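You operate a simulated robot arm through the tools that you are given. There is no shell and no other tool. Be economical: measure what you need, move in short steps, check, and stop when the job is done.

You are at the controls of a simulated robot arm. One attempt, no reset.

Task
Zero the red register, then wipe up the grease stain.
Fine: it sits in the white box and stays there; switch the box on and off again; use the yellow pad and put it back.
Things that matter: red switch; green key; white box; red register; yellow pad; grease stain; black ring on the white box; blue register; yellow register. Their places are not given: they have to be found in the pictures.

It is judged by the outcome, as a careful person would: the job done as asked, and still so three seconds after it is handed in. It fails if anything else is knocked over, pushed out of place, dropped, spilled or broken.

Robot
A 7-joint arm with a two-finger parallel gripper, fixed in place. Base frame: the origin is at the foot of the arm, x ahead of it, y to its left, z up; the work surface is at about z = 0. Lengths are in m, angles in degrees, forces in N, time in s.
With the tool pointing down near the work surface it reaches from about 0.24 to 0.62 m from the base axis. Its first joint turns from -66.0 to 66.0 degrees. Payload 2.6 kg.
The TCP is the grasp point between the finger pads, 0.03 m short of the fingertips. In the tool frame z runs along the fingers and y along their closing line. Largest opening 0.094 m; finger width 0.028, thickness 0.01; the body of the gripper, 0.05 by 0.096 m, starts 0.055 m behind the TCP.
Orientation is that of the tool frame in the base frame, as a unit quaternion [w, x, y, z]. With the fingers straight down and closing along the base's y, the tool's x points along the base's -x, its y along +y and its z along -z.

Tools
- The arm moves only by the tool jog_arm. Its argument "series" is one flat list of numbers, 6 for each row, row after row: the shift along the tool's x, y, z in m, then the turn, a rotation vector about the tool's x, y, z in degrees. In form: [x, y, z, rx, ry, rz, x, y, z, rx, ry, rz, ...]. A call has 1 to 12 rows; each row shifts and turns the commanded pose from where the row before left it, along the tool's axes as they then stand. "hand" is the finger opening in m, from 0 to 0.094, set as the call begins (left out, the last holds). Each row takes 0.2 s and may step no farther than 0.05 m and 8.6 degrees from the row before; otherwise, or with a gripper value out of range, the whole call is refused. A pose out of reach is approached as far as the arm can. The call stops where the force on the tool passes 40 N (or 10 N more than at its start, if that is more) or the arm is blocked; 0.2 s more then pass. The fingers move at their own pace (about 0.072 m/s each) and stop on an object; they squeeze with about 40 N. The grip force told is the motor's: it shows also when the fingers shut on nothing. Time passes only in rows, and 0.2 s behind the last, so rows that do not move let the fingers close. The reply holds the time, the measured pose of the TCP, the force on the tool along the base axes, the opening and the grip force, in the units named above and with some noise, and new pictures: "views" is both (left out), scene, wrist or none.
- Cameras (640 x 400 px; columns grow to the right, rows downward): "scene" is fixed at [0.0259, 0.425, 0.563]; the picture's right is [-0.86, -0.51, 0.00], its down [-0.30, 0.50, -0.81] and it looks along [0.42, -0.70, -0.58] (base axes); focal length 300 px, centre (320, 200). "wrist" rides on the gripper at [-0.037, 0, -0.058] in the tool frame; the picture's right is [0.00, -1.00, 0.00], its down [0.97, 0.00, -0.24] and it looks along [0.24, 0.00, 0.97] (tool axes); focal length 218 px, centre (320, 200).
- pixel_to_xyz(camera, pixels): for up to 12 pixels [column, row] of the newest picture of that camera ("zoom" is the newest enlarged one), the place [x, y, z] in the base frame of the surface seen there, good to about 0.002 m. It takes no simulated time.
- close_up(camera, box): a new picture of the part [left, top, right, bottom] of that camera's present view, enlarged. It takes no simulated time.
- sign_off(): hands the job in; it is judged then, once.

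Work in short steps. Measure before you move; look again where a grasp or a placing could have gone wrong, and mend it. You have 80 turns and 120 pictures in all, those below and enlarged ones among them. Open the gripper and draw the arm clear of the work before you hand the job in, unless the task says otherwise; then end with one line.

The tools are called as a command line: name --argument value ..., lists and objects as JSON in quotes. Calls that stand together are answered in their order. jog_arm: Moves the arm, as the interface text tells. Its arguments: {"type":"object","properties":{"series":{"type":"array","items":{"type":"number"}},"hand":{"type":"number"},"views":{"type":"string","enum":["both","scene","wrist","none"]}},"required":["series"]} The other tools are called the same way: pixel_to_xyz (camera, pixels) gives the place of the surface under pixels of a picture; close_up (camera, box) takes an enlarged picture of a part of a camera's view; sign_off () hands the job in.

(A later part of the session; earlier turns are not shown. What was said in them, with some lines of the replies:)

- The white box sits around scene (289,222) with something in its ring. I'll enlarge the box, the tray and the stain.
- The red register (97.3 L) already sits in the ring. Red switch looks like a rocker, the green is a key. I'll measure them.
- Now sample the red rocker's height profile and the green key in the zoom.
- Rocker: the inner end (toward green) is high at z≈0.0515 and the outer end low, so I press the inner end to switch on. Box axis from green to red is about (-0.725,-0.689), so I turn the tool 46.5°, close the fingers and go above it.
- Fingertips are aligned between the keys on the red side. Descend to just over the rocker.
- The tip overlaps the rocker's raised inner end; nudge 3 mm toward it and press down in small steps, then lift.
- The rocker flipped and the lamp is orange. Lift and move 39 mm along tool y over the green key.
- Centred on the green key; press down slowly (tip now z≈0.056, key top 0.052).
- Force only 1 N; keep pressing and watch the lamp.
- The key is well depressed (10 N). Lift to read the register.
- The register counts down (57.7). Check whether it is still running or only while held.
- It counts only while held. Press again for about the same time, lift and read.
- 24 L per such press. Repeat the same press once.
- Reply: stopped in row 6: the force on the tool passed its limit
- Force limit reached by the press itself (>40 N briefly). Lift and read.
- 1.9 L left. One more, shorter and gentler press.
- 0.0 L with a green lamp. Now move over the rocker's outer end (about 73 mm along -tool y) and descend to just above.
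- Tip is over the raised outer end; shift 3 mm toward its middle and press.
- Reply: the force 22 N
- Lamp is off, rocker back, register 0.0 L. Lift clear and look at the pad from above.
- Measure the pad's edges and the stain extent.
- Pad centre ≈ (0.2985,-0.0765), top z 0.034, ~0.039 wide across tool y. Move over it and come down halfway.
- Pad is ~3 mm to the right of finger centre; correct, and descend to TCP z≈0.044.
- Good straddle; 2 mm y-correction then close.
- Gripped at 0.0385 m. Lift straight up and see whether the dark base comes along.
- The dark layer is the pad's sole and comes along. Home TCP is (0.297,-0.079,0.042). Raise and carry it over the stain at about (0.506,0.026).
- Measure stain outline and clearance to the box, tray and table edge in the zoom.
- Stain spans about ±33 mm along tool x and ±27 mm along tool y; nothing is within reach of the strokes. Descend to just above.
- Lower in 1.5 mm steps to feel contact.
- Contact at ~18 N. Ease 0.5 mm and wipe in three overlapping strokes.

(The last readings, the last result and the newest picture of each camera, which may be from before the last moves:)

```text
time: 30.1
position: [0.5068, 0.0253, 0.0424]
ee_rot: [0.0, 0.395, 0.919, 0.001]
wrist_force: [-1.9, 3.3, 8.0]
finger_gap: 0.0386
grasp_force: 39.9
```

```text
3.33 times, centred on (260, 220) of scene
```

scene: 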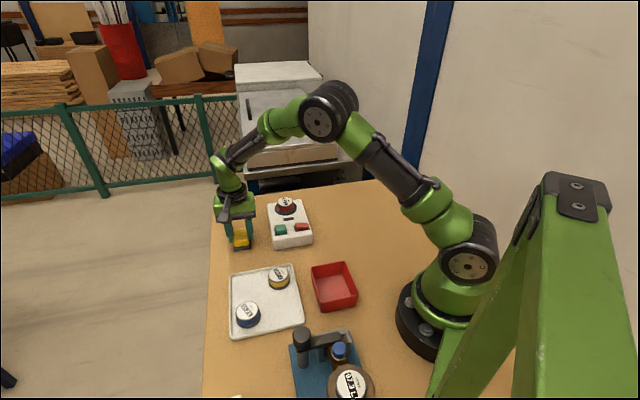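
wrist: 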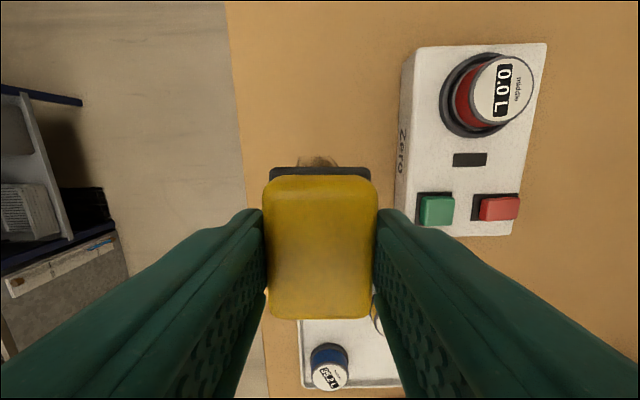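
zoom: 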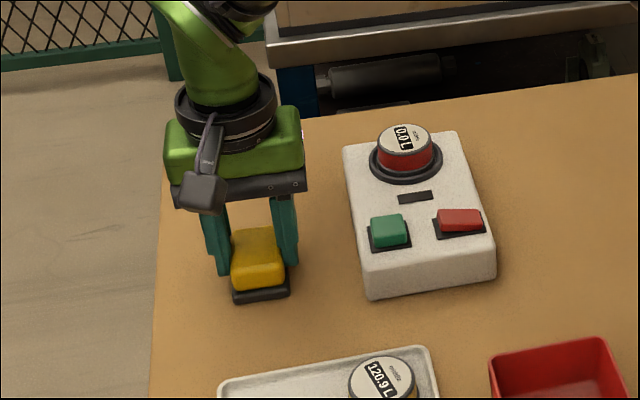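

No stain visible around the pad. Lift to 0.177 and inspect.

jog_arm --series '[0, 0, -0.045, 0, 0, 0, 0, 0, -0.045, 0, 0, 0, 0, 0, -0.045, 0, 0, 0, 0, 0, 0, 0, 0, 0]' --views "none"

close_up --camera "scene" --box '[200, 180, 300, 280]'

```text
time: 31.1
position: [0.5046, 0.0216, 0.1759]
ee_rot: [0.001, 0.396, 0.918, 0.001]
wrist_force: [0.0, -0.6, -0.9]
finger_gap: 0.0387
grasp_force: 40.1
```

```text
4.00 times, centred on (250, 230) of scene
```

zoom: 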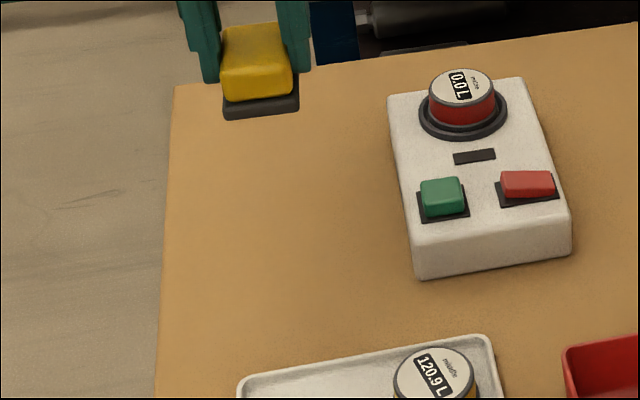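

Stain is gone. Carry the pad back by the reverse path.

jog_arm --series '[0.0134, -0.0446, 0, 0, 0, 0, 0.0134, -0.0446, 0, 0, 0, 0, 0.0134, -0.0446, 0, 0, 0, 0, 0.0134, -0.0446, 0, 0, 0, 0, 0.0134, -0.0446, 0, 0, 0, 0, 0, 0, 0.04, 0, 0, 0, 0, 0, 0.03, 0, 0, 0, 0, 0, 0, 0, 0, 0]'

```text
time: 32.9
position: [0.2971, -0.0824, 0.1056]
ee_rot: [0.0, 0.396, 0.918, 0.001]
wrist_force: [-0.6, 0.3, 0.3]
finger_gap: 0.0388
grasp_force: 40.1
```

scene: 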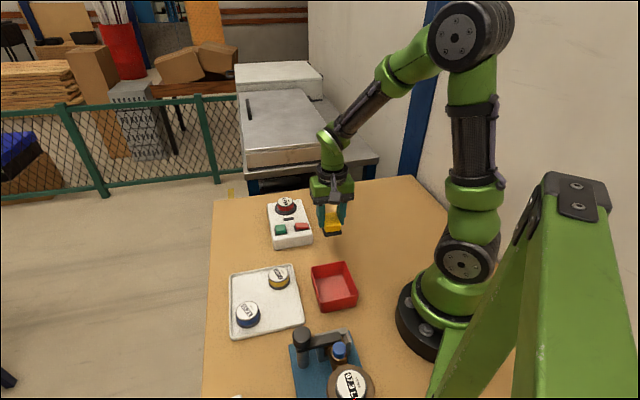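
wrist: 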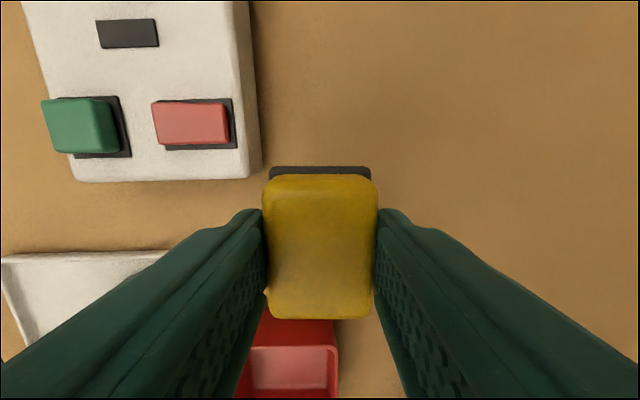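

Measured y is ~3 mm off the home spot; correct it and lower to just above the table.

jog_arm --series '[0.002, 0.002, 0.03, 0, 0, 0, 0, 0, 0.02, 0, 0, 0, 0, 0, 0.008, 0, 0, 0, 0, 0, 0, 0, 0, 0]' --views "wrist"

close_up --camera "scene" --box '[280, 180, 380, 280]'

```text
time: 33.9
position: [0.2987, -0.0772, 0.0462]
ee_rot: [0.0, 0.395, 0.919, 0.001]
wrist_force: [-1.0, -1.0, -0.3]
finger_gap: 0.0387
grasp_force: 40.2
```

wrist: 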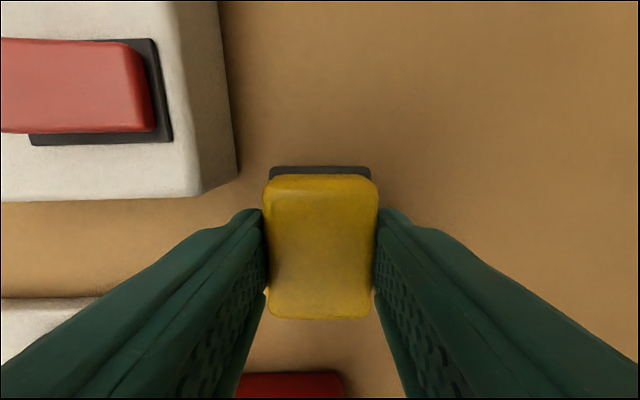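

```text
4.00 times, centred on (330, 230) of scene
```

zoom: 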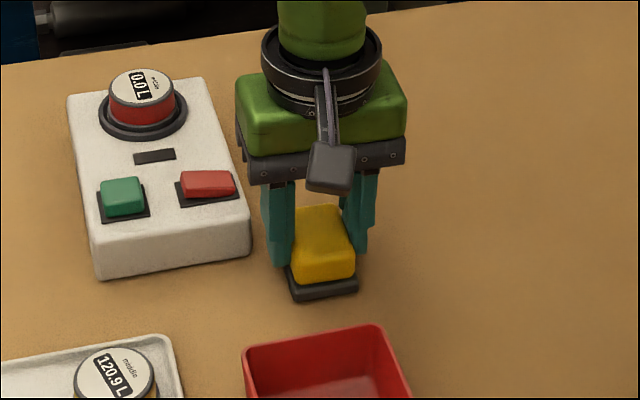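

Matches the grasp picture within ~2 mm; nudge 1 mm, set it down.

jog_arm --series '[0, -0.001, 0.002, 0, 0, 0, 0, 0, 0.0015, 0, 0, 0, 0, 0, 0, 0, 0, 0]' --views "none"

```text
time: 34.7
position: [0.2962, -0.0786, 0.0435]
ee_rot: [-0.001, 0.396, 0.918, 0.0]
wrist_force: [-0.4, 0.2, -1.5]
finger_gap: 0.0391
grasp_force: 39.6
```

Not yet touching (force ≈ 0); lower 1 mm more.

jog_arm --series '[0, 0, 0.001, 0, 0, 0, 0, 0, 0, 0, 0, 0]' --views "none"

```text
time: 35.3
position: [0.2966, -0.0778, 0.0418]
ee_rot: [0.0, 0.396, 0.918, 0.001]
wrist_force: [-0.3, 0.6, -0.3]
finger_gap: 0.0385
grasp_force: 39.6
```

jog_arm --series '[0, 0, 0.0007, 0, 0, 0, 0, 0, 0, 0, 0, 0]' --views "none"

```text
time: 35.9
position: [0.2968, -0.0772, 0.0433]
ee_rot: [0.0, 0.396, 0.918, 0.001]
wrist_force: [0.2, -0.2, -0.3]
finger_gap: 0.0391
grasp_force: 40.2
```

Still no load, readings noisy by ~1 mm; one more small step down.

jog_arm --series '[0, 0, 0.0008, 0, 0, 0, 0, 0, 0, 0, 0, 0]' --views "none"

```text
time: 36.5
position: [0.2979, -0.0769, 0.0428]
ee_rot: [0.001, 0.395, 0.919, 0.001]
wrist_force: [-3.1, 1.6, 19.1]
finger_gap: 0.0385
grasp_force: 39.7
```

The pad is on the table (19 N). Ease up 0.6 mm, then open.

jog_arm --series '[0, 0, -0.0006, 0, 0, 0]' --views "none"

jog_arm --series '[0, 0, 0, 0, 0, 0, 0, 0, 0, 0, 0, 0]' --hand 0.056 --views "none"

jog_arm --series '[0, 0, -0.03, 0, 0, 0, 0, 0, -0.045, 0, 0, 0, 0, 0, -0.045, 0, 0, 0, 0, 0, -0.045, 0, 0, 0, 0, 0, -0.03, 0, 0, 0, 0, 0, 0, 0, 0, 0]'

close_up --camera "scene" --box '[210, 180, 370, 290]'

```text
time: 36.9
position: [0.2974, -0.078, 0.0417]
ee_rot: [-0.001, 0.394, 0.919, 0.0]
wrist_force: [2.8, 1.4, 8.0]
finger_gap: 0.0388
grasp_force: 39.8
```

```text
time: 37.5
position: [0.296, -0.0762, 0.0427]
ee_rot: [-0.001, 0.395, 0.919, 0.002]
wrist_force: [0.1, -0.3, 0.4]
finger_gap: 0.056
grasp_force: 0.0
```

```text
time: 38.9
position: [0.3, -0.0772, 0.2386]
ee_rot: [0.001, 0.396, 0.918, 0.0]
wrist_force: [-0.1, -0.2, 0.0]
finger_gap: 0.056
grasp_force: 0.1
```

scene: 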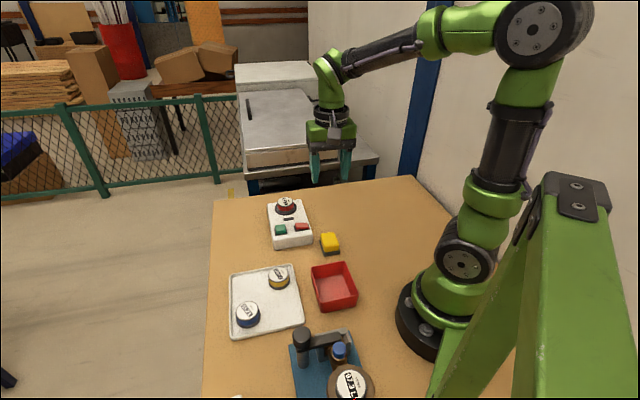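
wrist: 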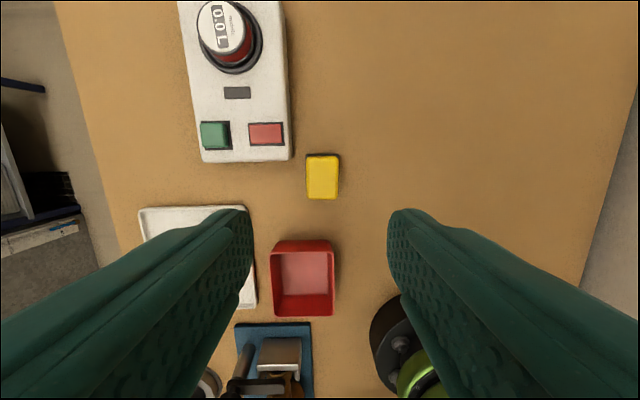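

```text
3.64 times, centred on (290, 235) of scene
```

zoom: 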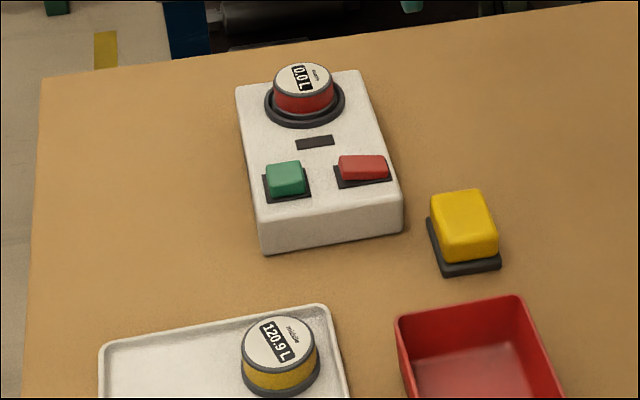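

The register reads 0.0 L, the box lamp is dark, the stain is gone and the pad is back in its place with the arm clear. Handing in.

sign_off

```text
The job is handed in.
```

The red register reads 0.0 L and is still in the white box, which I switched on and off again. The grease stain is wiped up, and the yellow pad is back within about 2 mm of where it was.
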